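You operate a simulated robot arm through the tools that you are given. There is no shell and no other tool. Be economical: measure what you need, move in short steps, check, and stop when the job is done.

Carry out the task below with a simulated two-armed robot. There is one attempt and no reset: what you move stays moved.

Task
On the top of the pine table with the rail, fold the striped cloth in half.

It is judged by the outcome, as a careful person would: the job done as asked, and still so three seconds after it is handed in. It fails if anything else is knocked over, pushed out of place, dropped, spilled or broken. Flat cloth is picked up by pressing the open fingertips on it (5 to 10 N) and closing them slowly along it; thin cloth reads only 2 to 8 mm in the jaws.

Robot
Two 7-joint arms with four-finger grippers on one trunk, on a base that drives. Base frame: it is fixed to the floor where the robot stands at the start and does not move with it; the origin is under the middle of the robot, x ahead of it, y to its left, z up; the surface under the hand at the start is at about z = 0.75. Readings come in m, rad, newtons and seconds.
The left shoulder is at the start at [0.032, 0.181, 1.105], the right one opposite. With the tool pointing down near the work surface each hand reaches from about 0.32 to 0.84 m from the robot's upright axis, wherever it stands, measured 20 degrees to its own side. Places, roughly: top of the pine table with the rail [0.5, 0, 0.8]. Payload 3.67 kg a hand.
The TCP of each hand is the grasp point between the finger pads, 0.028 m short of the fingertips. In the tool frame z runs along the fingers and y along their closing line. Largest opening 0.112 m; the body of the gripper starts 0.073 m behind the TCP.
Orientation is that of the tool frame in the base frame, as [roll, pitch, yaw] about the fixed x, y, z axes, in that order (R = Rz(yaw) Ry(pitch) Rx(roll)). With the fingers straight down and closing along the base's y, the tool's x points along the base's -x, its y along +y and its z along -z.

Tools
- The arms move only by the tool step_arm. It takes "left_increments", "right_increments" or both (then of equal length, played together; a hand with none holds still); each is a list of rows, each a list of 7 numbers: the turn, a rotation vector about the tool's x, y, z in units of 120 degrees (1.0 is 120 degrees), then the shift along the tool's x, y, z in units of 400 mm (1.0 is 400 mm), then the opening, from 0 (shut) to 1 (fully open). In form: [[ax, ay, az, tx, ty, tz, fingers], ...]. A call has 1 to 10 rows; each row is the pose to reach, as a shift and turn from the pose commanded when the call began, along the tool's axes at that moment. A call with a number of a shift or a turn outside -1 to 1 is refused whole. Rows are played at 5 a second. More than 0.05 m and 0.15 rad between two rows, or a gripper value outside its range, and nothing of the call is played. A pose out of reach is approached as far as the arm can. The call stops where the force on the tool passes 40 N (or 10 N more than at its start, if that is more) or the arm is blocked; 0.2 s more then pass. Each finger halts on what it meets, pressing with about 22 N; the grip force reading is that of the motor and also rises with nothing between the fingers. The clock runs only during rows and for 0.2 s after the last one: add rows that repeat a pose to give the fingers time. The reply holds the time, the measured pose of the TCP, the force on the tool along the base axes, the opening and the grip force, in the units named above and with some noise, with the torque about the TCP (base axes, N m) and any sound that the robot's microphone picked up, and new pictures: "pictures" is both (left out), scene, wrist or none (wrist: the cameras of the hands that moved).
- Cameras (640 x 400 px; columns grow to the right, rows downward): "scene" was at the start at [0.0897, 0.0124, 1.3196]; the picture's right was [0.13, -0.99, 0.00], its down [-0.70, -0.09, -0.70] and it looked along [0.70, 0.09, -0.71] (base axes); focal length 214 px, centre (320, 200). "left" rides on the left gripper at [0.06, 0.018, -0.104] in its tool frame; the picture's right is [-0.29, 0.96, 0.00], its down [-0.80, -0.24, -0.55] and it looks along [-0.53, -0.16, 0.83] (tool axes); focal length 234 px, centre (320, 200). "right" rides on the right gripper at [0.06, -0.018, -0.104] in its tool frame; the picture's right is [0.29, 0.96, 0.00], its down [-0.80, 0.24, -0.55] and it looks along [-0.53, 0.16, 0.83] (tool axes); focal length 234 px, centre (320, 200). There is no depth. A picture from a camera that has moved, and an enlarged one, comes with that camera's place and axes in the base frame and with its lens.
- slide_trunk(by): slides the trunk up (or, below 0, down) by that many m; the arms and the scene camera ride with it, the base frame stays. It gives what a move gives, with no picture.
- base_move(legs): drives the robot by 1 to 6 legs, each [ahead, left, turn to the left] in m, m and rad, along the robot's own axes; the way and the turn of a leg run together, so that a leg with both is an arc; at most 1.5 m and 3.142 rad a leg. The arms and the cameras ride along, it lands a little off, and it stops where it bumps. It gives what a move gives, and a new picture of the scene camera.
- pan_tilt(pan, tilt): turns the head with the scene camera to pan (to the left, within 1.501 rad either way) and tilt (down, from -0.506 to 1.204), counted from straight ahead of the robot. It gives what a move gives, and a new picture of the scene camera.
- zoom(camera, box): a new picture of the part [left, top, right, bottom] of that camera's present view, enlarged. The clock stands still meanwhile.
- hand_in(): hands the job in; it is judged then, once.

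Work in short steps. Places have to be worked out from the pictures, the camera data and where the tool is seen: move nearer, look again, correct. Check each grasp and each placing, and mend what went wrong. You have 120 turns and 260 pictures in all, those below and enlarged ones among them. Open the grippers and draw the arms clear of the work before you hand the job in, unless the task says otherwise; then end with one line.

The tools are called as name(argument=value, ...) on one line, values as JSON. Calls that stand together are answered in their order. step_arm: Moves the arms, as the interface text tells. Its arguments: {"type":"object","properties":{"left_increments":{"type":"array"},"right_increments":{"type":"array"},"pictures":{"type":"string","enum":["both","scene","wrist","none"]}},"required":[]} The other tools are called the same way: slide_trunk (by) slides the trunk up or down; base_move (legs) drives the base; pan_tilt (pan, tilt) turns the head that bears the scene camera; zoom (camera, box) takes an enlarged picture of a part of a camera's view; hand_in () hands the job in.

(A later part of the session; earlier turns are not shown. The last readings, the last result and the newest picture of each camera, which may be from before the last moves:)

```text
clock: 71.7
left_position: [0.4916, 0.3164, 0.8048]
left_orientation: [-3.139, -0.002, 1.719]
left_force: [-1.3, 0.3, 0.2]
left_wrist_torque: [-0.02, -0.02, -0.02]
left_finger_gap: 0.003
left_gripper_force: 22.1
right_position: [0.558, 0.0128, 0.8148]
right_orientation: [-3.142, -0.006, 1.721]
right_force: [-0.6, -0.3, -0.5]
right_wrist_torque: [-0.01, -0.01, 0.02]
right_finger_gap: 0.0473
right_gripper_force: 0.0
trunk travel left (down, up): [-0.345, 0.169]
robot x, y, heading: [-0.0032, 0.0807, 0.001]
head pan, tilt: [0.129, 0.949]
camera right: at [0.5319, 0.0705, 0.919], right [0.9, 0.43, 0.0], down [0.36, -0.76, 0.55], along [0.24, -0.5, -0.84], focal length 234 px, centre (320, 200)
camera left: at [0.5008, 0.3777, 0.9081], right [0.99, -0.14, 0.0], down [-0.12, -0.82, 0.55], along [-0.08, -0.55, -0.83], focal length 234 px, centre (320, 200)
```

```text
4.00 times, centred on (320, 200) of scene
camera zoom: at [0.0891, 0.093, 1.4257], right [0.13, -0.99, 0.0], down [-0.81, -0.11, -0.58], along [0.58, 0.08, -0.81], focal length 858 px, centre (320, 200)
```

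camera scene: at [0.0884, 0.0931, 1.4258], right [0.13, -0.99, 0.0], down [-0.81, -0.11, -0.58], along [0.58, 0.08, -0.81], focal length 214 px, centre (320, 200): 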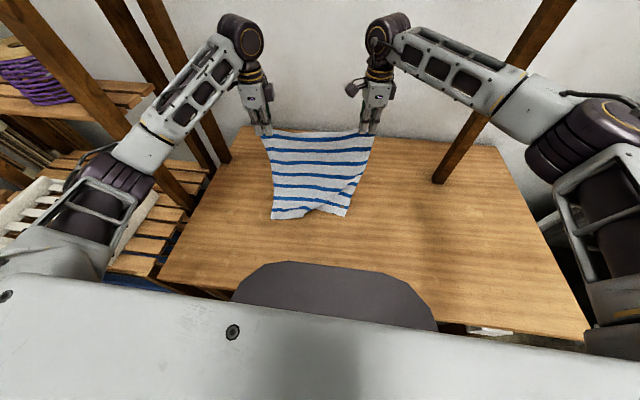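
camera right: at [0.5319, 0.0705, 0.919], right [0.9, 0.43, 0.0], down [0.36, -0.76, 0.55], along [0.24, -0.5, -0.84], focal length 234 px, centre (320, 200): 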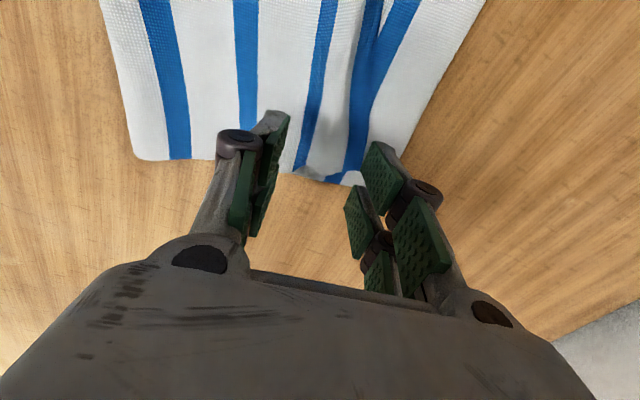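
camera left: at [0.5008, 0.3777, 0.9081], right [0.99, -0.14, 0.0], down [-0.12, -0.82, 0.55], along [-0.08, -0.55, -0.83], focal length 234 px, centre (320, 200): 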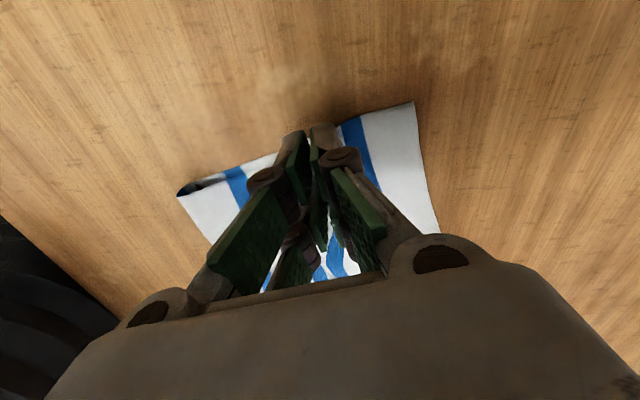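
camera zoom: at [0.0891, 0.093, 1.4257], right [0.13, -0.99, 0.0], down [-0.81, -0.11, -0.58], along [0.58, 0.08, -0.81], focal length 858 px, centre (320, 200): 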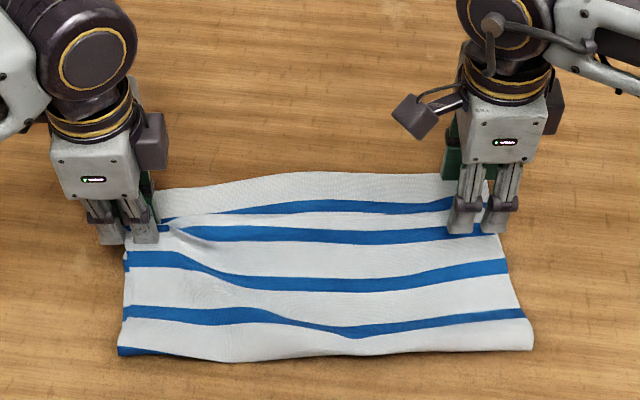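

The left hand holds only the top hem (3 mm). Carry it up and forward ~4.5 cm, then down with a slight backward motion so the hem edge trails forward.

step_arm(left_increments=[[0, 0, 0, 0, 0.03, -0.06, 0], [0, 0, 0, 0, 0.07, -0.08, 0], [0, 0, 0, 0, 0.11, -0.07, 0], [0, 0, 0, 0, 0.115, -0.04, 0], [0, 0, 0, 0, 0.11, 0.0, 0], [0, 0, 0, 0, 0.105, 0.03, 0], [0, 0, 0, 0, 0.1, 0.055, 0]], pictures="wrist")

zoom(camera="scene", box=[240, 150, 400, 250])

```text
clock: 73.3
left_position: [0.5313, 0.3216, 0.7831]
left_orientation: [3.14, 0.0, 1.719]
left_force: [0.2, 0.1, 0.0]
left_wrist_torque: [-0.02, 0.06, 0.0]
left_finger_gap: 0.0031
left_gripper_force: 22.2
right_position: [0.5593, 0.0131, 0.8149]
right_orientation: [3.141, -0.007, 1.722]
right_force: [-0.7, 0.0, -0.6]
right_wrist_torque: [-0.03, 0.01, -0.02]
right_finger_gap: 0.0471
right_gripper_force: 0.1
trunk travel left (down, up): [-0.345, 0.169]
robot x, y, heading: [-0.0006, 0.0863, 0.004]
head pan, tilt: [0.129, 0.949]
camera left: at [0.5411, 0.3835, 0.8857], right [0.99, -0.14, 0.0], down [-0.12, -0.82, 0.55], along [-0.08, -0.55, -0.83], focal length 234 px, centre (320, 200)
```

left: 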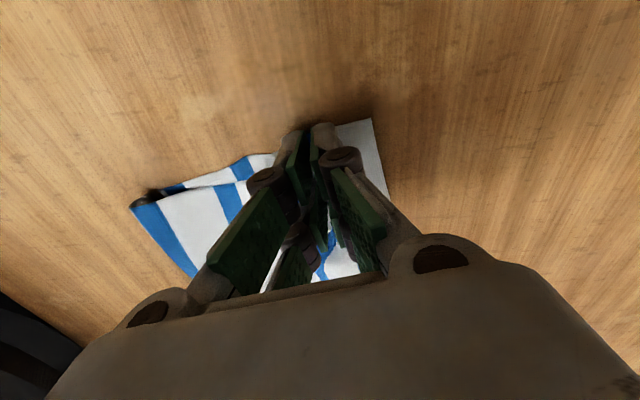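

```text
4.00 times, centred on (320, 200) of scene
camera zoom: at [0.0895, 0.093, 1.4257], right [0.13, -0.99, 0.0], down [-0.81, -0.11, -0.58], along [0.58, 0.08, -0.81], focal length 858 px, centre (320, 200)
```

zoom: 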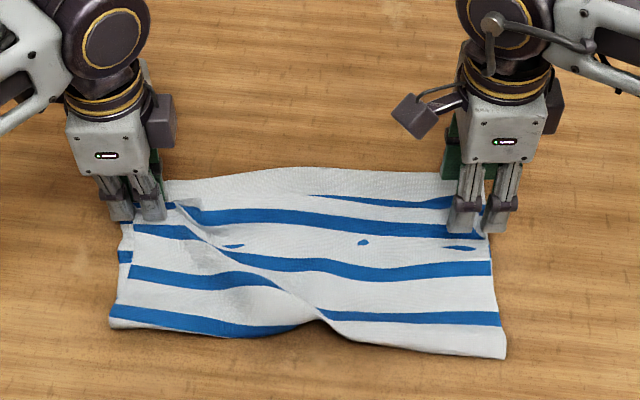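

The left pull dragged the crease a bit. Best is to grip the top hem with the right hand too, lift the top layer back up and re-lay it. Look at the right corner first.

step_arm(left_increments=[[0, 0, 0, 0, -0.02, -0.04, 0], [0, 0, 0, 0, -0.06, -0.05, 0]], right_increments=[[0, 0, 0, 0, 0, -0.05, 0.4], [0, 0, 0, 0, 0, -0.1, 0.4]], pictures="wrist")

zoom(camera="right", box=[120, 0, 440, 200])

```text
clock: 73.9
left_position: [0.5078, 0.3168, 0.8028]
left_orientation: [3.141, 0.0, 1.721]
left_force: [0.7, -0.6, 0.7]
left_wrist_torque: [0.0, 0.0, -0.02]
left_finger_gap: 0.0029
left_gripper_force: 21.5
right_position: [0.5583, 0.0147, 0.8561]
right_orientation: [-3.141, -0.006, 1.719]
right_force: [0.0, -0.3, -0.2]
right_wrist_torque: [-0.01, -0.01, -0.01]
right_finger_gap: 0.0448
right_gripper_force: 0.1
trunk travel left (down, up): [-0.345, 0.169]
robot x, y, heading: [-0.003, 0.0853, 0.001]
head pan, tilt: [0.129, 0.949]
camera right: at [0.5317, 0.0712, 0.9598], right [0.9, 0.43, 0.0], down [0.36, -0.76, 0.55], along [0.24, -0.5, -0.84], focal length 234 px, centre (320, 200)
camera left: at [0.5169, 0.38, 0.9069], right [0.99, -0.14, 0.0], down [-0.12, -0.82, 0.55], along [-0.08, -0.55, -0.83], focal length 234 px, centre (320, 200)
```

right: 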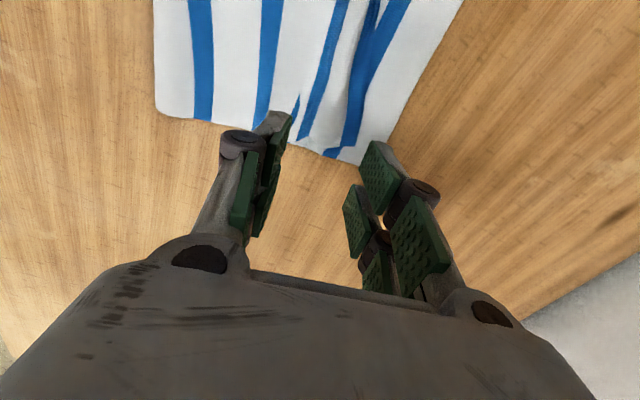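
left: 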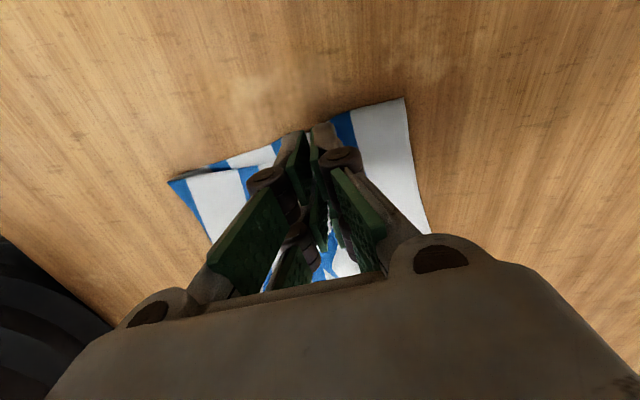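

```text
2.00 times, centred on (280, 100) of right
camera zoom: at [0.5317, 0.0712, 0.9598], right [0.9, 0.43, 0.0], down [0.36, -0.76, 0.55], along [0.24, -0.5, -0.84], focal length 468 px, centre (400, 400)
```

zoom: 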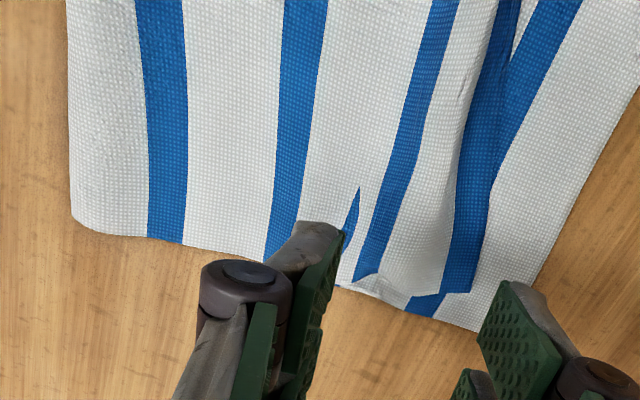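

Right top-hem corner is at about [0.594, 0.016]. Position the right hand there and descend lightly.

step_arm(right_increments=[[0, 0, 0, 0.028, 0.008, 0.08, 0.34], [0, 0, 0, 0.028, 0.008, 0.16, 0.34], [0, 0, 0, 0.028, 0.008, 0.183, 0.34], [0, 0, 0, 0.028, 0.008, 0.189, 0.34], [0, 0, 0, 0.028, 0.008, 0.192, 0.34]], pictures="wrist")

```text
clock: 75.1
left_position: [0.5067, 0.3181, 0.8043]
left_orientation: [-3.141, -0.003, 1.719]
left_force: [-0.4, 0.1, 1.1]
left_wrist_torque: [0.0, -0.01, 0.01]
left_finger_gap: 0.003
left_gripper_force: 21.4
right_position: [0.5605, 0.0253, 0.7794]
right_orientation: [3.14, -0.007, 1.719]
right_force: [0.0, -0.6, 4.5]
right_wrist_torque: [-0.1, 0.03, 0.0]
right_finger_gap: 0.0379
right_gripper_force: 0.0
trunk travel left (down, up): [-0.345, 0.169]
robot x, y, heading: [-0.0031, 0.0848, -0.001]
head pan, tilt: [0.129, 0.949]
camera right: at [0.5339, 0.0831, 0.8831], right [0.9, 0.43, 0.0], down [0.36, -0.76, 0.55], along [0.24, -0.49, -0.84], focal length 234 px, centre (320, 200)
```

right: 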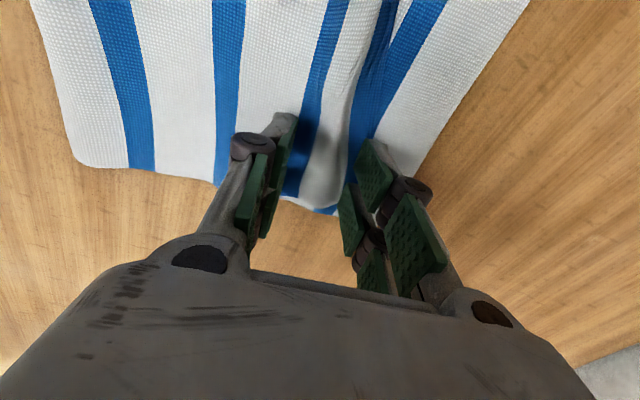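

Pressing 4.5 N with the outer finger on the blue top hem. Close slowly with little follow-down.

step_arm(right_increments=[[0, 0, 0, 0, 0, 0.001, 0.3], [0, 0, 0, 0, 0, 0.001, 0.26], [0, 0, 0, 0, 0, 0.001, 0.22], [0, 0, 0, 0, 0, 0.001, 0.18], [0, 0, 0, 0, 0, 0.0015, 0.14], [0, 0, 0, 0, 0, 0.0015, 0.1], [0, 0, 0, 0, 0, 0.0015, 0.06], [0, 0, 0, 0, 0, 0.0015, 0.02], [0, 0, 0, 0, 0, 0.0015, 0.0], [0, 0, 0, 0, 0, 0.0, 0]], pictures="wrist")

```text
clock: 77.3
left_position: [0.5071, 0.3169, 0.8022]
left_orientation: [-3.14, -0.001, 1.719]
left_force: [-0.5, -0.7, 0.9]
left_wrist_torque: [0.0, -0.01, 0.02]
left_finger_gap: 0.0031
left_gripper_force: 21.7
right_position: [0.5585, 0.0257, 0.7783]
right_orientation: [-3.142, -0.006, 1.721]
right_force: [0.1, 0.1, -1.1]
right_wrist_torque: [-0.02, 0.0, -0.02]
right_finger_gap: 0.0024
right_gripper_force: 20.9
trunk travel left (down, up): [-0.345, 0.169]
robot x, y, heading: [-0.0044, 0.0796, 0.001]
head pan, tilt: [0.129, 0.949]
camera right: at [0.5334, 0.0829, 0.8822], right [0.9, 0.43, 0.0], down [0.36, -0.76, 0.55], along [0.24, -0.5, -0.84], focal length 234 px, centre (320, 200)
```

right: 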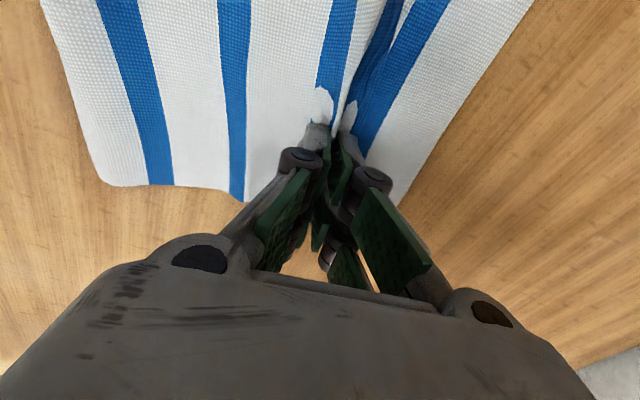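

The right now holds only the top hem (2.4 mm). Lift both back over the crease to re-lay it.

step_arm(left_increments=[[0, 0, 0, 0.003, -0.025, -0.045, 0], [0, 0, 0, 0.006, -0.075, -0.145, 0], [0, 0, 0, 0.01, -0.1375, -0.2325, 0], [0, 0, 0, 0.013, -0.2125, -0.3075, 0], [0, 0, 0, 0.016, -0.2875, -0.345, 0], [0, 0, 0, 0.02, -0.375, -0.345, 0], [0, 0, 0, 0.02, -0.4, -0.3, 0], [0, 0, 0, 0.02, -0.4, -0.3, 0]], right_increments=[[0, 0, 0, -0.005, -0.025, -0.1, 0], [0, 0, 0, -0.01, -0.075, -0.2, 0], [0, 0, 0, -0.015, -0.1375, -0.2875, 0], [0, 0, 0, -0.02, -0.2125, -0.3625, 0], [0, 0, 0, -0.025, -0.2875, -0.4, 0], [0, 0, 0, -0.03, -0.375, -0.4, 0], [0, 0, 0, -0.03, -0.4, -0.355, 0], [0, 0, 0, -0.03, -0.4, -0.355, 0]], pictures="wrist")

zoom(camera="scene", box=[220, 130, 420, 255])

```text
clock: 79.1
left_position: [0.3479, 0.3021, 0.9224]
left_orientation: [-3.14, 0.0, 1.719]
left_force: [-0.2, 0.3, 0.3]
left_wrist_torque: [-0.03, 0.04, 0.03]
left_finger_gap: 0.0033
left_gripper_force: 22.1
right_position: [0.4039, -0.0105, 0.9208]
right_orientation: [3.14, -0.007, 1.721]
right_force: [-0.1, 0.4, -0.5]
right_wrist_torque: [0.0, 0.02, -0.01]
right_finger_gap: 0.0033
right_gripper_force: 25.6
trunk travel left (down, up): [-0.345, 0.169]
robot x, y, heading: [-0.0051, 0.0805, 0.004]
head pan, tilt: [0.129, 0.949]
camera right: at [0.3773, 0.0461, 1.0246], right [0.9, 0.43, 0.0], down [0.36, -0.76, 0.55], along [0.24, -0.5, -0.84], focal length 234 px, centre (320, 200)
camera left: at [0.3583, 0.3642, 1.0268], right [0.99, -0.14, 0.0], down [-0.12, -0.82, 0.55], along [-0.08, -0.55, -0.83], focal length 234 px, centre (320, 200)
```

right: 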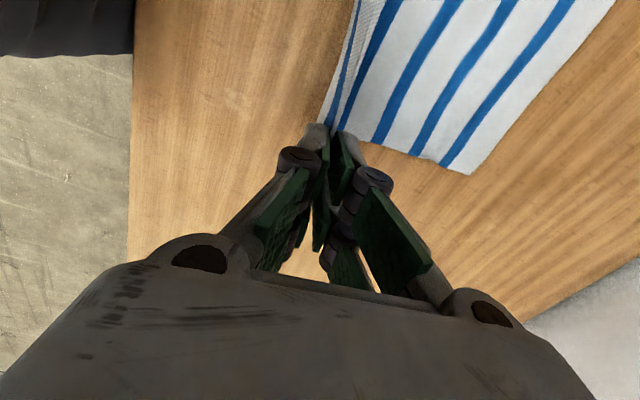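
left: 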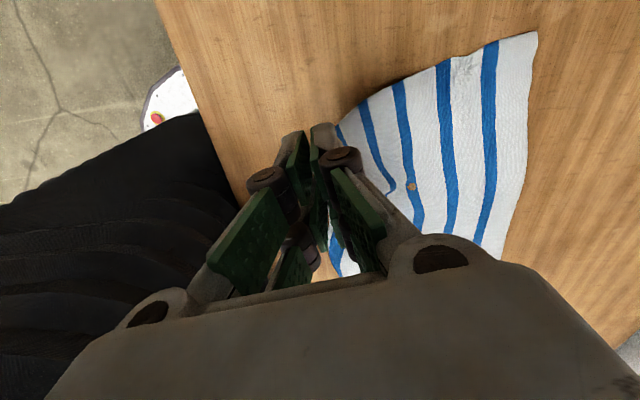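

```text
3.20 times, centred on (320, 192) of scene
camera zoom: at [0.0895, 0.0929, 1.4257], right [0.13, -0.99, 0.0], down [-0.81, -0.11, -0.58], along [0.58, 0.08, -0.81], focal length 686 px, centre (320, 224)
```

zoom: 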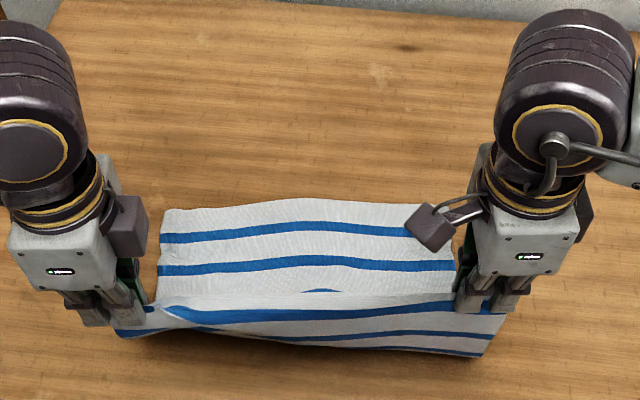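

Bottom hem stays at x≈0.567/0.614, crease near target. Now lower slightly, arc forward, overshoot a little, and come down with a slight backward motion so the top hem trails forward.

step_arm(left_increments=[[0, 0, 0, 0, 0, 0.0725, 0], [0, 0, 0, 0, 0.075, 0.085, 0], [0, 0, 0, 0, 0.1625, 0.0975, 0], [0, 0, 0, 0, 0.25, 0.135, 0], [0, 0, 0, 0, 0.3375, 0.185, 0], [0, 0, 0, 0, 0.4125, 0.235, 0], [0, 0, 0, 0, 0.4375, 0.2725, 0], [0, 0, 0, 0, 0.425, 0.31, 0], [0, 0, 0, 0, 0.405, 0.335, 0]], right_increments=[[0, 0, 0, 0, 0, 0.045, 0], [0, 0, 0, 0, 0.075, 0.045, 0], [0, 0, 0, 0, 0.175, 0.0625, 0], [0, 0, 0, 0, 0.275, 0.1075, 0], [0, 0, 0, 0, 0.3625, 0.17, 0], [0, 0, 0, 0, 0.4375, 0.2325, 0], [0, 0, 0, 0, 0.4625, 0.27, 0], [0, 0, 0, 0, 0.45, 0.3075, 0], [0, 0, 0, 0, 0.4325, 0.3375, 0]], pictures="wrist")

zoom(camera="scene", box=[220, 130, 420, 255])

```text
clock: 81.1
left_position: [0.508, 0.3257, 0.7873]
left_orientation: [-3.141, -0.001, 1.72]
left_force: [-0.4, 0.0, 0.5]
left_wrist_torque: [0.0, -0.02, 0.01]
left_finger_gap: 0.0032
left_gripper_force: 21.4
right_position: [0.574, 0.0155, 0.7859]
right_orientation: [3.14, -0.007, 1.72]
right_force: [-0.4, 1.1, -0.4]
right_wrist_torque: [0.02, -0.09, 0.0]
right_finger_gap: 0.002
right_gripper_force: 20.1
trunk travel left (down, up): [-0.345, 0.169]
robot x, y, heading: [-0.0036, 0.0858, 0.003]
head pan, tilt: [0.129, 0.949]
camera right: at [0.5484, 0.0723, 0.8894], right [0.9, 0.43, 0.0], down [0.36, -0.76, 0.55], along [0.24, -0.5, -0.84], focal length 234 px, centre (320, 200)
camera left: at [0.518, 0.3883, 0.8912], right [0.99, -0.14, 0.0], down [-0.12, -0.82, 0.55], along [-0.08, -0.55, -0.83], focal length 234 px, centre (320, 200)
```

right: 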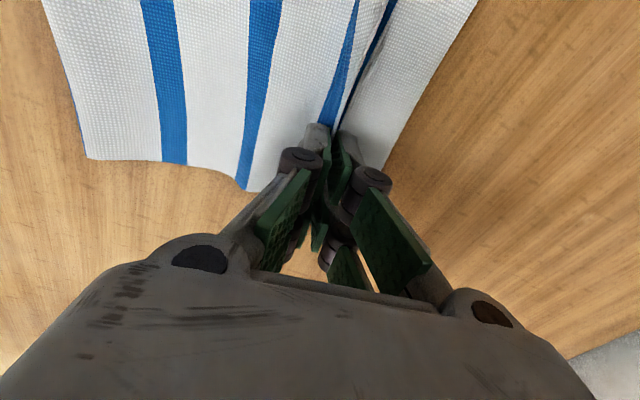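
left: 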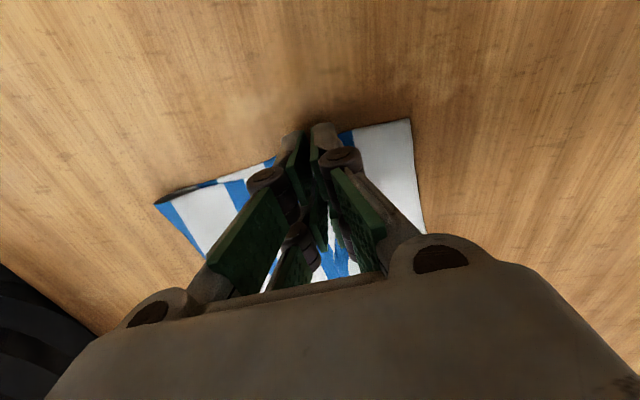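

```text
3.20 times, centred on (320, 192) of scene
camera zoom: at [0.0894, 0.093, 1.4257], right [0.13, -0.99, 0.0], down [-0.81, -0.11, -0.58], along [0.58, 0.08, -0.81], focal length 686 px, centre (320, 224)
```

zoom: 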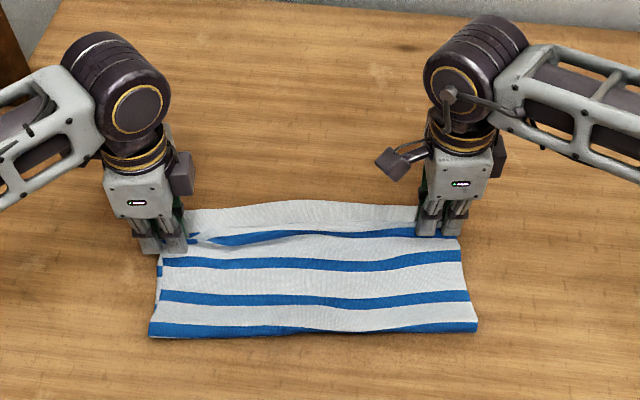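

Crease lies on the 4th stripe with pinch near the 7th, so both halves are nearly equal; only the gathered hem needs to spread forward. I touch down and open slowly while moving forward so the outer finger pushes the hem out.

step_arm(left_increments=[[0, 0, 0, 0, 0, 0.01, 0], [0, 0, 0, 0, 0.003, 0.012, 0.04], [0, 0, 0, 0, 0.009, 0.012, 0.08], [0, 0, 0, 0, 0.015, 0.012, 0.12], [0, 0, 0, 0, 0.021, 0.011, 0.16], [0, 0, 0, 0, 0.027, 0.011, 0.2], [0, 0, 0, 0, 0.034, 0.01, 0.25], [0, 0, 0, 0, 0.041, 0.01, 0.3], [0, 0, 0, 0, 0.048, 0.01, 0.35], [0, 0, 0, 0, 0.055, 0.009, 0.4]], right_increments=[[0, 0, 0, 0, 0, 0.015, 0], [0, 0, 0, 0, 0.003, 0.018, 0.04], [0, 0, 0, 0, 0.009, 0.018, 0.08], [0, 0, 0, 0, 0.015, 0.018, 0.12], [0, 0, 0, 0, 0.021, 0.017, 0.16], [0, 0, 0, 0, 0.027, 0.017, 0.2], [0, 0, 0, 0, 0.034, 0.016, 0.25], [0, 0, 0, 0, 0.041, 0.016, 0.3], [0, 0, 0, 0, 0.048, 0.016, 0.35], [0, 0, 0, 0, 0.055, 0.015, 0.4]], pictures="wrist")

```text
clock: 83.3
left_position: [0.5294, 0.3304, 0.7848]
left_orientation: [3.141, -0.001, 1.72]
left_force: [-0.3, -0.5, 1.2]
left_wrist_torque: [-0.01, 0.02, -0.01]
left_finger_gap: 0.0451
left_gripper_force: 0.0
right_position: [0.5958, 0.019, 0.7792]
right_orientation: [3.141, -0.006, 1.721]
right_force: [-0.9, -0.1, 3.2]
right_wrist_torque: [-0.05, 0.09, -0.01]
right_finger_gap: 0.0456
right_gripper_force: 0.7
trunk travel left (down, up): [-0.345, 0.169]
robot x, y, heading: [-0.0042, 0.0842, 0.002]
head pan, tilt: [0.129, 0.949]
camera right: at [0.5697, 0.0762, 0.8831], right [0.9, 0.43, 0.0], down [0.36, -0.76, 0.55], along [0.24, -0.5, -0.84], focal length 234 px, centre (320, 200)
camera left: at [0.5393, 0.3915, 0.8887], right [0.99, -0.14, 0.0], down [-0.12, -0.82, 0.55], along [-0.08, -0.55, -0.83], focal length 234 px, centre (320, 200)
```

right: 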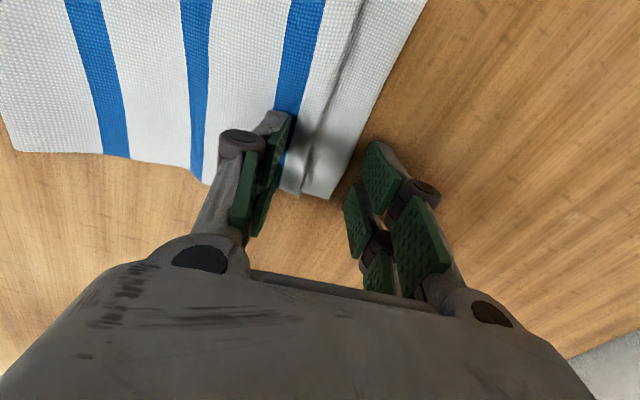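
left: 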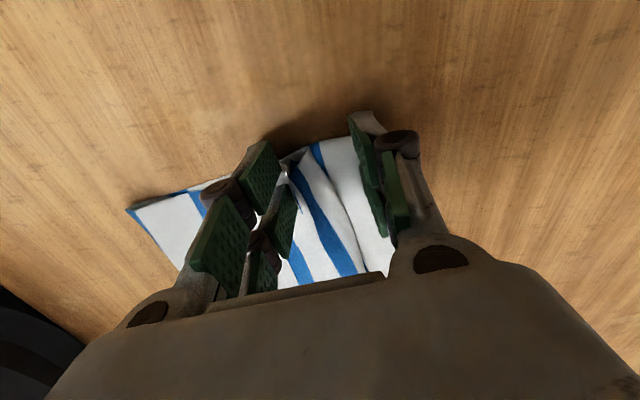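

Raise both hands and move them aside to see the result.

step_arm(left_increments=[[0, 0, 0, 0, 0, -0.06, 0.4], [0, 0, 0, 0, 0, -0.16, 0.4], [0, 0, 0, 0.05, 0, -0.25, 0.4], [0, 0, 0, 0.15, 0, -0.3, 0.4], [0, 0, 0, 0.22, 0, -0.3, 0.4]], right_increments=[[0, 0, 0, 0, 0, -0.06, 0.4], [0, 0, 0, 0, 0, -0.16, 0.4], [0, 0, 0, 0, 0, -0.25, 0.4], [0, 0, 0, -0.1, 0, -0.3, 0.4], [0, 0, 0, -0.16, 0, -0.3, 0.4]], pictures="wrist")

zoom(camera="scene", box=[264, 180, 384, 255])

zoom(camera="right", box=[120, 0, 440, 120])

```text
clock: 84.5
left_position: [0.5158, 0.4183, 0.9048]
left_orientation: [-3.141, 0.0, 1.721]
left_force: [-0.4, 0.6, 1.0]
left_wrist_torque: [0.01, 0.0, -0.02]
left_finger_gap: 0.0448
left_gripper_force: 0.1
right_position: [0.6053, -0.0451, 0.8984]
right_orientation: [3.141, -0.008, 1.72]
right_force: [0.3, 1.1, 0.4]
right_wrist_torque: [-0.03, 0.0, 0.0]
right_finger_gap: 0.0449
right_gripper_force: 0.1
trunk travel left (down, up): [-0.345, 0.169]
robot x, y, heading: [-0.0018, 0.084, 0.002]
head pan, tilt: [0.129, 0.949]
camera right: at [0.5791, 0.0119, 1.0031], right [0.9, 0.43, 0.0], down [0.36, -0.76, 0.55], along [0.24, -0.5, -0.84], focal length 234 px, centre (320, 200)
camera left: at [0.5259, 0.4792, 1.0077], right [0.99, -0.14, 0.0], down [-0.12, -0.82, 0.55], along [-0.08, -0.55, -0.83], focal length 234 px, centre (320, 200)
```

right: 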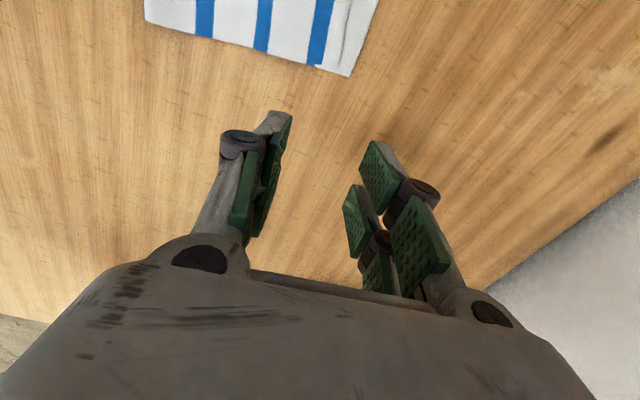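
left: 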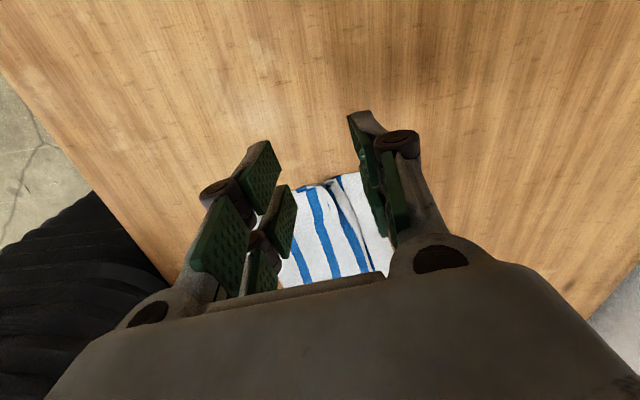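

```text
5.33 times, centred on (324, 218) of scene
camera zoom: at [0.0895, 0.0933, 1.4256], right [0.13, -0.99, 0.0], down [-0.81, -0.11, -0.58], along [0.58, 0.08, -0.81], focal length 1144 px, centre (299, 107)
```

zoom: 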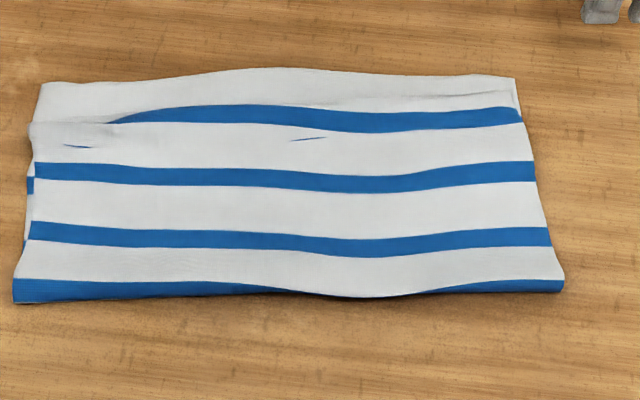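

```text
2.00 times, centred on (280, 60) of right
camera zoom: at [0.5791, 0.0119, 1.0031], right [0.9, 0.43, 0.0], down [0.36, -0.76, 0.55], along [0.24, -0.5, -0.84], focal length 468 px, centre (400, 480)
```

zoom: 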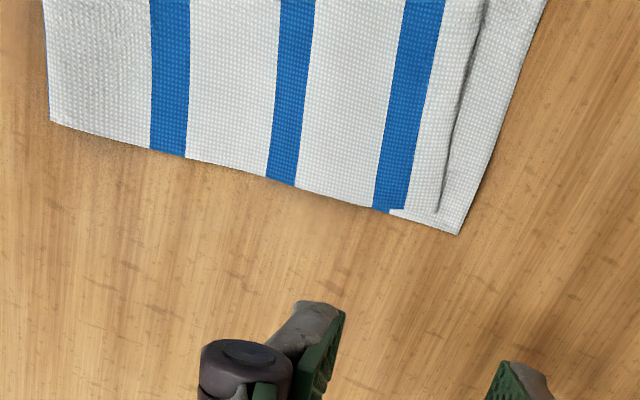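

The fold is close: crease clean, but the top hem has a ~2–3 cm tuck and is ~3 cm short on the left. I'll regrip the top layer farther back, lift, trail the hem forward by lowering with backward motion, then slide it forward low.

step_arm(left_increments=[[0, 0, 0, -0.1, -0.06, 0.03, 0.34], [0, 0, 0, -0.2, -0.12, 0.06, 0.34], [0, 0, 0, -0.229, -0.1405, 0.14, 0.34], [0, 0, 0, -0.229, -0.1405, 0.23, 0.34], [0, 0, 0, -0.229, -0.1405, 0.3, 0.34]], right_increments=[[0, 0, 0, 0.08, -0.06, 0.03, 0.34], [0, 0, 0, 0.16, -0.12, 0.06, 0.34], [0, 0, 0, 0.1765, -0.133, 0.14, 0.34], [0, 0, 0, 0.1765, -0.133, 0.22, 0.34], [0, 0, 0, 0.1765, -0.133, 0.285, 0.34]], pictures="wrist")

```text
clock: 85.7
left_position: [0.4737, 0.3163, 0.7848]
left_orientation: [-3.14, 0.0, 1.72]
left_force: [-0.9, 0.1, 0.0]
left_wrist_torque: [0.0, 0.0, 0.0]
left_finger_gap: 0.0381
left_gripper_force: 0.2
right_position: [0.5429, 0.0181, 0.7846]
right_orientation: [3.141, -0.004, 1.721]
right_force: [0.0, 0.2, -0.1]
right_wrist_torque: [-0.02, 0.02, -0.01]
right_finger_gap: 0.0381
right_gripper_force: 0.0
trunk travel left (down, up): [-0.345, 0.169]
robot x, y, heading: [-0.0052, 0.0806, 0.001]
head pan, tilt: [0.129, 0.949]
camera right: at [0.5169, 0.0757, 0.8887], right [0.9, 0.43, 0.0], down [0.36, -0.76, 0.55], along [0.24, -0.5, -0.84], focal length 234 px, centre (320, 200)
camera left: at [0.4838, 0.3791, 0.8885], right [0.99, -0.14, 0.0], down [-0.12, -0.82, 0.55], along [-0.08, -0.55, -0.83], focal length 234 px, centre (320, 200)
```

right: 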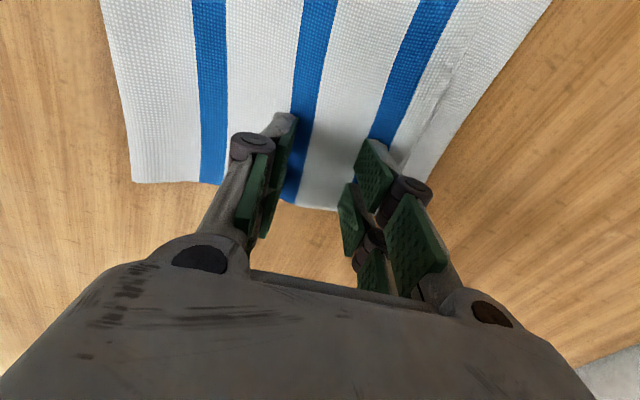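
left: 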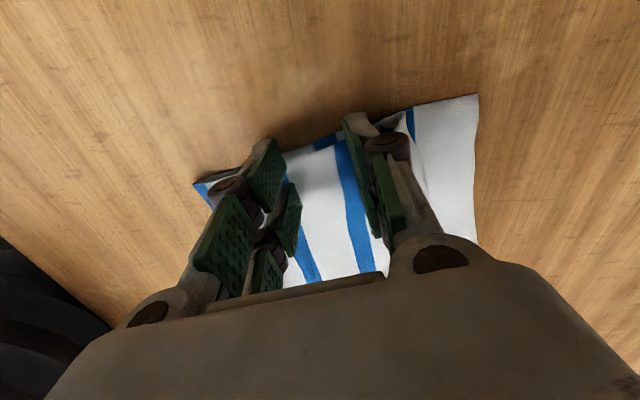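

Well placed behind the tuck. Descend to light contact.

step_arm(left_increments=[[0, 0, 0, 0, 0, 0.008, 0.34], [0, 0, 0, 0, 0, 0.013, 0.34], [0, 0, 0, 0, 0, 0.016, 0.34]], right_increments=[[0, 0, 0, 0, 0, 0.008, 0.34], [0, 0, 0, 0, 0, 0.013, 0.34], [0, 0, 0, 0, 0, 0.016, 0.34]], pictures="none")

```text
clock: 86.5
left_position: [0.474, 0.3171, 0.7785]
left_orientation: [-3.141, 0.0, 1.718]
left_force: [-0.3, 0.0, 7.0]
left_wrist_torque: [-0.03, 0.06, -0.02]
left_finger_gap: 0.0383
left_gripper_force: 0.4
right_position: [0.5424, 0.0183, 0.7793]
right_orientation: [3.141, -0.005, 1.721]
right_force: [-0.7, 0.2, 1.2]
right_wrist_torque: [0.01, -0.01, -0.01]
right_finger_gap: 0.0381
right_gripper_force: 0.1
trunk travel left (down, up): [-0.345, 0.169]
robot x, y, heading: [-0.0051, 0.0825, 0.004]
head pan, tilt: [0.129, 0.949]
```

Left 7 N, right ~1 N. Press the right a little more and close both slowly with little follow-down.

step_arm(left_increments=[[0, 0, 0, 0, 0, 0, 0.34], [0, 0, 0, 0, 0, 0, 0.3], [0, 0, 0, 0, 0, 0, 0.26], [0, 0, 0, 0, 0, 0, 0.22], [0, 0, 0, 0, 0, 0, 0.18], [0, 0, 0, 0, 0, 0.0005, 0.14], [0, 0, 0, 0, 0, 0.0005, 0.1], [0, 0, 0, 0, 0, 0.0005, 0.06], [0, 0, 0, 0, 0, 0.0005, 0.0], [0, 0, 0, 0, 0, 0, 0]], right_increments=[[0, 0, 0, 0, 0, 0.0025, 0.34], [0, 0, 0, 0, 0, 0.003, 0.3], [0, 0, 0, 0, 0, 0.003, 0.26], [0, 0, 0, 0, 0, 0.003, 0.22], [0, 0, 0, 0, 0, 0.003, 0.18], [0, 0, 0, 0, 0, 0.0035, 0.14], [0, 0, 0, 0, 0, 0.0035, 0.1], [0, 0, 0, 0, 0, 0.0035, 0.06], [0, 0, 0, 0, 0, 0.0035, 0.0], [0, 0, 0, 0, 0, 0.0035, 0]], pictures="wrist")

```text
clock: 88.7
left_position: [0.4735, 0.3163, 0.7797]
left_orientation: [-3.14, -0.002, 1.721]
left_force: [-0.5, 0.3, -0.3]
left_wrist_torque: [-0.03, 0.03, 0.04]
left_finger_gap: 0.0001
left_gripper_force: 21.8
right_position: [0.5424, 0.0171, 0.7779]
right_orientation: [3.14, -0.007, 1.722]
right_force: [0.6, 1.0, 6.9]
right_wrist_torque: [0.04, -0.04, 0.0]
right_finger_gap: 0.0028
right_gripper_force: 20.8
trunk travel left (down, up): [-0.345, 0.169]
robot x, y, heading: [-0.0033, 0.0837, -0.001]
head pan, tilt: [0.129, 0.949]
camera right: at [0.5162, 0.0752, 0.882], right [0.9, 0.43, 0.0], down [0.36, -0.76, 0.55], along [0.24, -0.5, -0.84], focal length 234 px, centre (320, 200)
camera left: at [0.4839, 0.3795, 0.8821], right [0.99, -0.14, 0.0], down [-0.12, -0.82, 0.55], along [-0.08, -0.55, -0.83], focal length 234 px, centre (320, 200)
```

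right: 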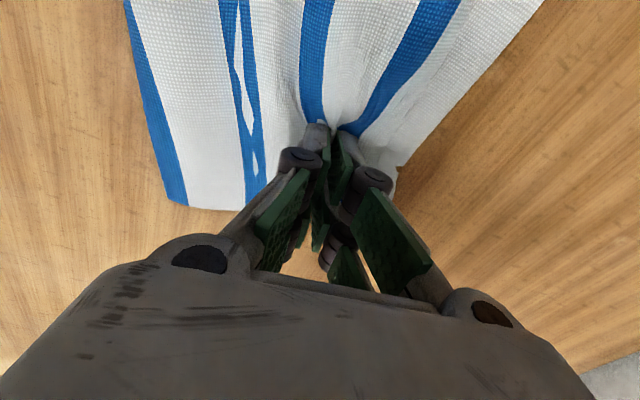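
left: 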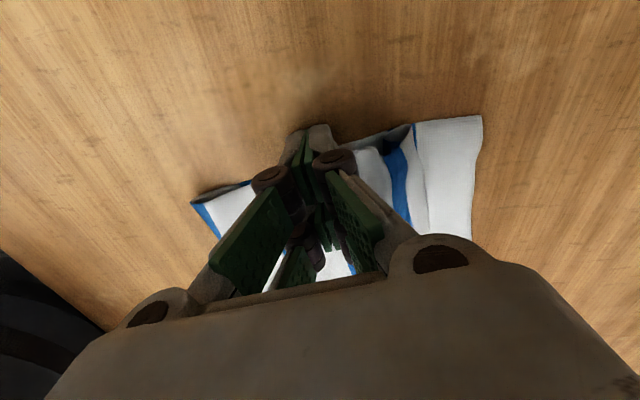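

Right holds; left slipped. Raise, reopen and retry the left with a bit more pressure.

step_arm(left_increments=[[0, 0, 0, 0, 0, -0.04, 0.1], [0, 0, 0, 0, 0, -0.06, 0.38], [0, 0, 0, 0, 0, -0.06, 0.38], [0, 0, 0, 0, 0, -0.02, 0.38], [0, 0, 0, 0, 0, 0.0, 0.38], [0, 0, 0, 0, 0, 0.004, 0.38]], pictures="wrist")

```text
clock: 90.1
left_position: [0.4733, 0.3173, 0.7791]
left_orientation: [3.141, -0.001, 1.719]
left_force: [-1.8, 0.9, 15.2]
left_wrist_torque: [-0.11, 0.01, -0.06]
left_finger_gap: 0.043
left_gripper_force: 0.9
right_position: [0.5414, 0.017, 0.7792]
right_orientation: [3.14, -0.004, 1.72]
right_force: [0.4, 0.0, 3.5]
right_wrist_torque: [0.0, -0.11, -0.06]
right_finger_gap: 0.0016
right_gripper_force: 20.7
trunk travel left (down, up): [-0.345, 0.169]
robot x, y, heading: [0.0009, 0.0815, -0.001]
head pan, tilt: [0.129, 0.949]
camera left: at [0.4842, 0.3798, 0.8824], right [0.99, -0.14, 0.0], down [-0.12, -0.82, 0.55], along [-0.08, -0.55, -0.83], focal length 234 px, centre (320, 200)
```

left: 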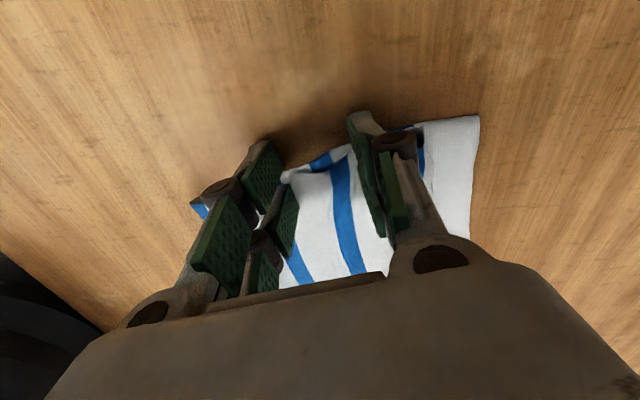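

15 N; ease slightly and close slowly.

step_arm(left_increments=[[0, 0, 0, 0, 0, -0.001, 0.36], [0, 0, 0, 0, 0, -0.001, 0.32], [0, 0, 0, 0, 0, -0.001, 0.28], [0, 0, 0, 0, 0, -0.0005, 0.24], [0, 0, 0, 0, 0, -0.0005, 0.2], [0, 0, 0, 0, 0, 0, 0.16], [0, 0, 0, 0, 0, 0, 0.12], [0, 0, 0, 0, 0, 0, 0.08], [0, 0, 0, 0, 0, 0, 0.03], [0, 0, 0, 0, 0, 0, 0]], pictures="wrist")

```text
clock: 92.3
left_position: [0.4738, 0.3166, 0.7782]
left_orientation: [-3.142, -0.003, 1.72]
left_force: [4.5, -0.3, 18.8]
left_wrist_torque: [-0.2, -0.12, 0.04]
left_finger_gap: 0.0023
left_gripper_force: 22.4
right_position: [0.5424, 0.0174, 0.7787]
right_orientation: [3.14, -0.006, 1.721]
right_force: [-1.0, 0.3, 1.7]
right_wrist_torque: [-0.03, 0.02, 0.0]
right_finger_gap: 0.0025
right_gripper_force: 23.1
trunk travel left (down, up): [-0.345, 0.169]
robot x, y, heading: [-0.0004, 0.0816, 0.001]
head pan, tilt: [0.129, 0.949]
camera left: at [0.4837, 0.3795, 0.8811], right [0.99, -0.14, 0.0], down [-0.12, -0.82, 0.55], along [-0.08, -0.55, -0.83], focal length 234 px, centre (320, 200)
```

left: 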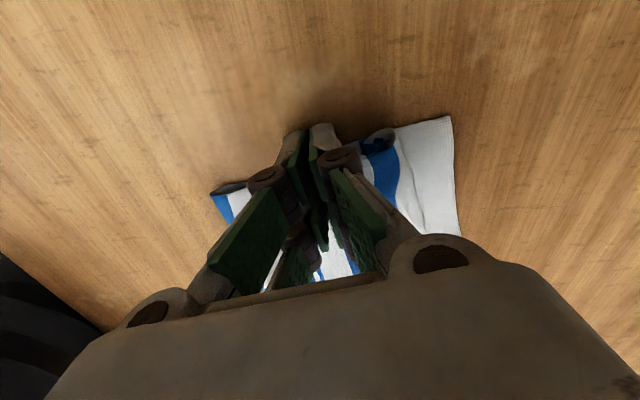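

Both hold (2.3–2.5 mm). Lift 9 cm, moving slightly back, so the tucked hem falls free.

step_arm(left_increments=[[0, 0, 0, 0, 0, -0.05, 0], [0, 0, 0, 0, -0.02, -0.12, 0], [0, 0, 0, 0, -0.05, -0.19, 0], [0, 0, 0, 0, -0.08, -0.24, 0], [0, 0, 0, 0, -0.08, -0.24, 0]], right_increments=[[0, 0, 0, 0, 0, -0.05, 0], [0, 0, 0, 0, -0.02, -0.12, 0], [0, 0, 0, 0, -0.05, -0.19, 0], [0, 0, 0, 0, -0.08, -0.24, 0], [0, 0, 0, 0, -0.08, -0.24, 0]], pictures="wrist")

zoom(camera="scene", box=[220, 130, 420, 255])

```text
clock: 93.5
left_position: [0.4432, 0.3137, 0.8714]
left_orientation: [-3.141, -0.003, 1.719]
left_force: [-0.8, -0.1, 0.1]
left_wrist_torque: [-0.04, 0.05, 0.02]
left_finger_gap: 0.0022
left_gripper_force: 22.3
right_position: [0.5115, 0.0122, 0.8743]
right_orientation: [3.14, -0.008, 1.72]
right_force: [0.1, -0.1, 0.4]
right_wrist_torque: [0.0, 0.01, 0.0]
right_finger_gap: 0.0019
right_gripper_force: 22.5
trunk travel left (down, up): [-0.345, 0.169]
robot x, y, heading: [-0.0033, 0.0801, -0.003]
head pan, tilt: [0.129, 0.949]
camera right: at [0.485, 0.0692, 0.9778], right [0.9, 0.43, 0.0], down [0.36, -0.76, 0.55], along [0.24, -0.5, -0.84], focal length 234 px, centre (320, 200)
camera left: at [0.4539, 0.3761, 0.9757], right [0.99, -0.14, 0.0], down [-0.12, -0.82, 0.55], along [-0.08, -0.55, -0.83], focal length 234 px, centre (320, 200)
```

right: 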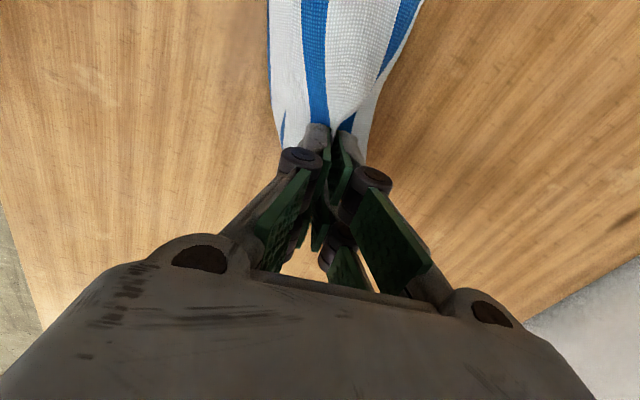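
left: 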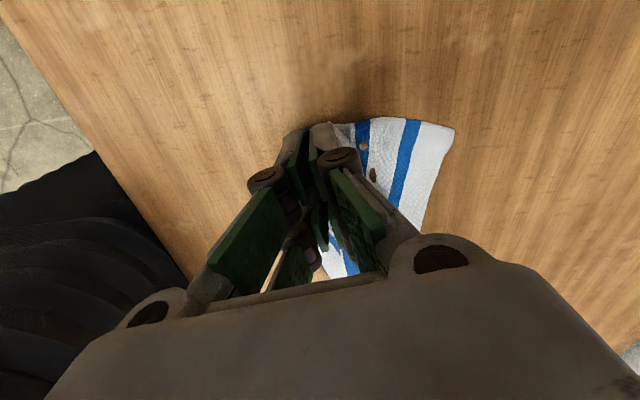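

```text
3.20 times, centred on (320, 192) of scene
camera zoom: at [0.0903, 0.0931, 1.4256], right [0.13, -0.99, 0.0], down [-0.81, -0.11, -0.58], along [0.58, 0.08, -0.81], focal length 686 px, centre (320, 224)
```

zoom: 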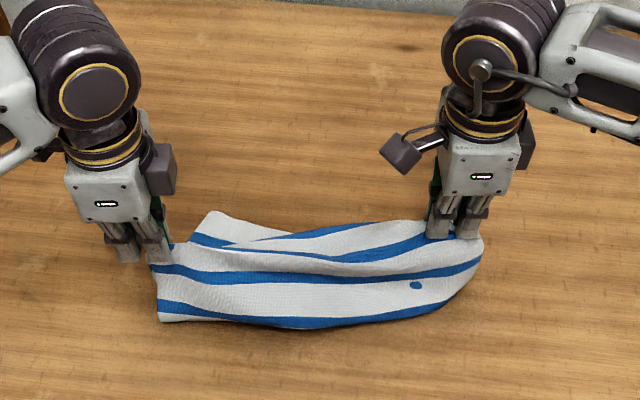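

The right hand picked up both layers. Lower back down the same path and spread the right hand open to release.

step_arm(left_increments=[[0, 0, 0, 0, 0.03, 0.05, 0], [0, 0, 0, 0, 0.06, 0.12, 0], [0, 0, 0, 0, 0.08, 0.19, 0], [0, 0, 0, 0, 0.08, 0.19, 0], [0, 0, 0, 0, 0.08, 0.19, 0], [0, 0, 0, 0, 0.08, 0.19, 0], [0, 0, 0, 0, 0.08, 0.19, 0], [0, 0, 0, 0, 0.08, 0.19, 0], [0, 0, 0, 0, 0.08, 0.19, 0], [0, 0, 0, 0, 0.08, 0.19, 0]], right_increments=[[0, 0, 0, 0, 0.04, 0.05, 0], [0, 0, 0, 0, 0.08, 0.12, 0], [0, 0, 0, 0, 0.09, 0.19, 0], [0, 0, 0, 0, 0.09, 0.235, 0], [0, 0, 0, 0, 0.09, 0.237, 0.06], [0, 0, 0, 0, 0.09, 0.237, 0.12], [0, 0, 0, 0, 0.09, 0.236, 0.2], [0, 0, 0, 0, 0.09, 0.235, 0.28], [0, 0, 0, 0, 0.09, 0.235, 0.36], [0, 0, 0, 0, 0.09, 0.235, 0.42]], pictures="none")

step_arm(right_increments=[[0, 0, 0, 0, 0, -0.06, 0.42], [0, 0, 0, 0, 0, -0.16, 0.4], [0, 0, 0, -0.1, 0, -0.25, 0.4], [0, 0, 0, -0.2, 0, -0.3, 0.4]], pictures="wrist")

zoom(camera="scene", box=[240, 160, 400, 260])

```text
clock: 95.7
left_position: [0.475, 0.3181, 0.7964]
left_orientation: [-3.14, -0.002, 1.72]
left_force: [-0.4, -0.3, 0.8]
left_wrist_torque: [-0.01, 0.02, 0.0]
left_finger_gap: 0.0022
left_gripper_force: 22.3
right_position: [0.5457, 0.0179, 0.7806]
right_orientation: [-3.141, -0.005, 1.722]
right_force: [0.3, -0.3, 0.5]
right_wrist_torque: [-0.03, -0.02, 0.01]
right_finger_gap: 0.0469
right_gripper_force: 0.0
trunk travel left (down, up): [-0.345, 0.169]
robot x, y, heading: [-0.0001, 0.0846, -0.001]
head pan, tilt: [0.129, 0.949]
```

```text
refused: row 3 steps farther than a row can; nothing moved
```

```text
4.00 times, centred on (320, 210) of scene
camera zoom: at [0.0895, 0.0929, 1.4257], right [0.13, -0.99, 0.0], down [-0.81, -0.11, -0.58], along [0.58, 0.08, -0.81], focal length 858 px, centre (320, 160)
```

zoom: 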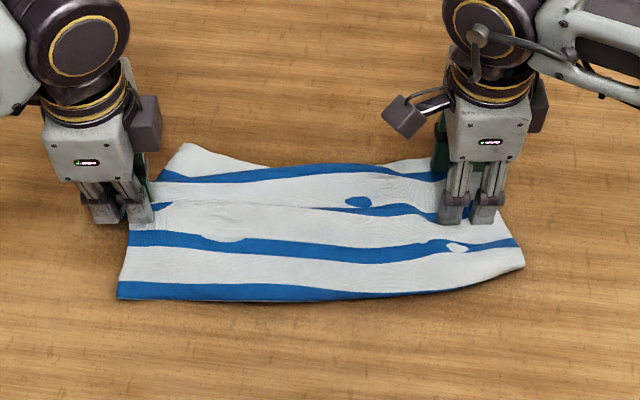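

I'll unfold the top layer with the left hand back toward the robot, then regrip the far (B) hem cleanly and repeat the hang-and-fold, which worked well. Right hand rises first.

step_arm(right_increments=[[0, 0, 0, 0, 0, -0.06, 0.42], [0, 0, 0, 0, 0, -0.16, 0.4], [0, 0, 0, -0.05, 0, -0.24, 0.4], [0, 0, 0, -0.12, 0, -0.3, 0.4], [0, 0, 0, -0.2, 0, -0.3, 0.4], [0, 0, 0, -0.2, 0, -0.3, 0.4], [0, 0, 0, -0.2, 0, -0.3, 0.4], [0, 0, 0, -0.2, 0, -0.3, 0.4], [0, 0, 0, -0.2, 0, -0.3, 0.4]], left_increments=[[0, 0, 0, 0, 0, -0.08, 0], [0, 0, 0, 0, -0.03, -0.17, 0], [0, 0, 0, 0, -0.08, -0.25, 0], [0, 0, 0, 0, -0.16, -0.3, 0], [0, 0, 0, 0, -0.25, -0.3, 0], [0, 0, 0, 0, -0.32, -0.24, 0], [0, 0, 0, 0, -0.37, -0.16, 0], [0, 0, 0, 0, -0.41, -0.08, 0], [0, 0, 0, 0, -0.43, 0.0, 0]], pictures="none")

zoom(camera="scene", box=[220, 150, 420, 275])

```text
clock: 97.7
left_position: [0.3048, 0.2924, 0.796]
left_orientation: [-3.14, -0.001, 1.719]
left_force: [-0.5, -0.1, -0.7]
left_wrist_torque: [0.0, -0.02, -0.01]
left_finger_gap: 0.0022
left_gripper_force: 21.6
right_position: [0.5579, -0.061, 0.8986]
right_orientation: [-3.14, -0.006, 1.721]
right_force: [-0.3, 0.8, -0.9]
right_wrist_torque: [-0.02, 0.03, -0.02]
right_finger_gap: 0.0446
right_gripper_force: 0.0
trunk travel left (down, up): [-0.345, 0.169]
robot x, y, heading: [-0.0005, 0.0797, -0.001]
head pan, tilt: [0.129, 0.949]
```

```text
3.20 times, centred on (320, 212) of scene
camera zoom: at [0.0895, 0.0932, 1.4257], right [0.13, -0.99, 0.0], down [-0.81, -0.11, -0.58], along [0.58, 0.08, -0.81], focal length 686 px, centre (320, 160)
```

zoom: 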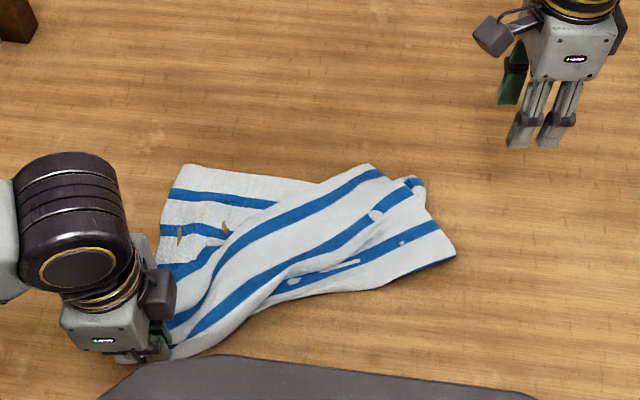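

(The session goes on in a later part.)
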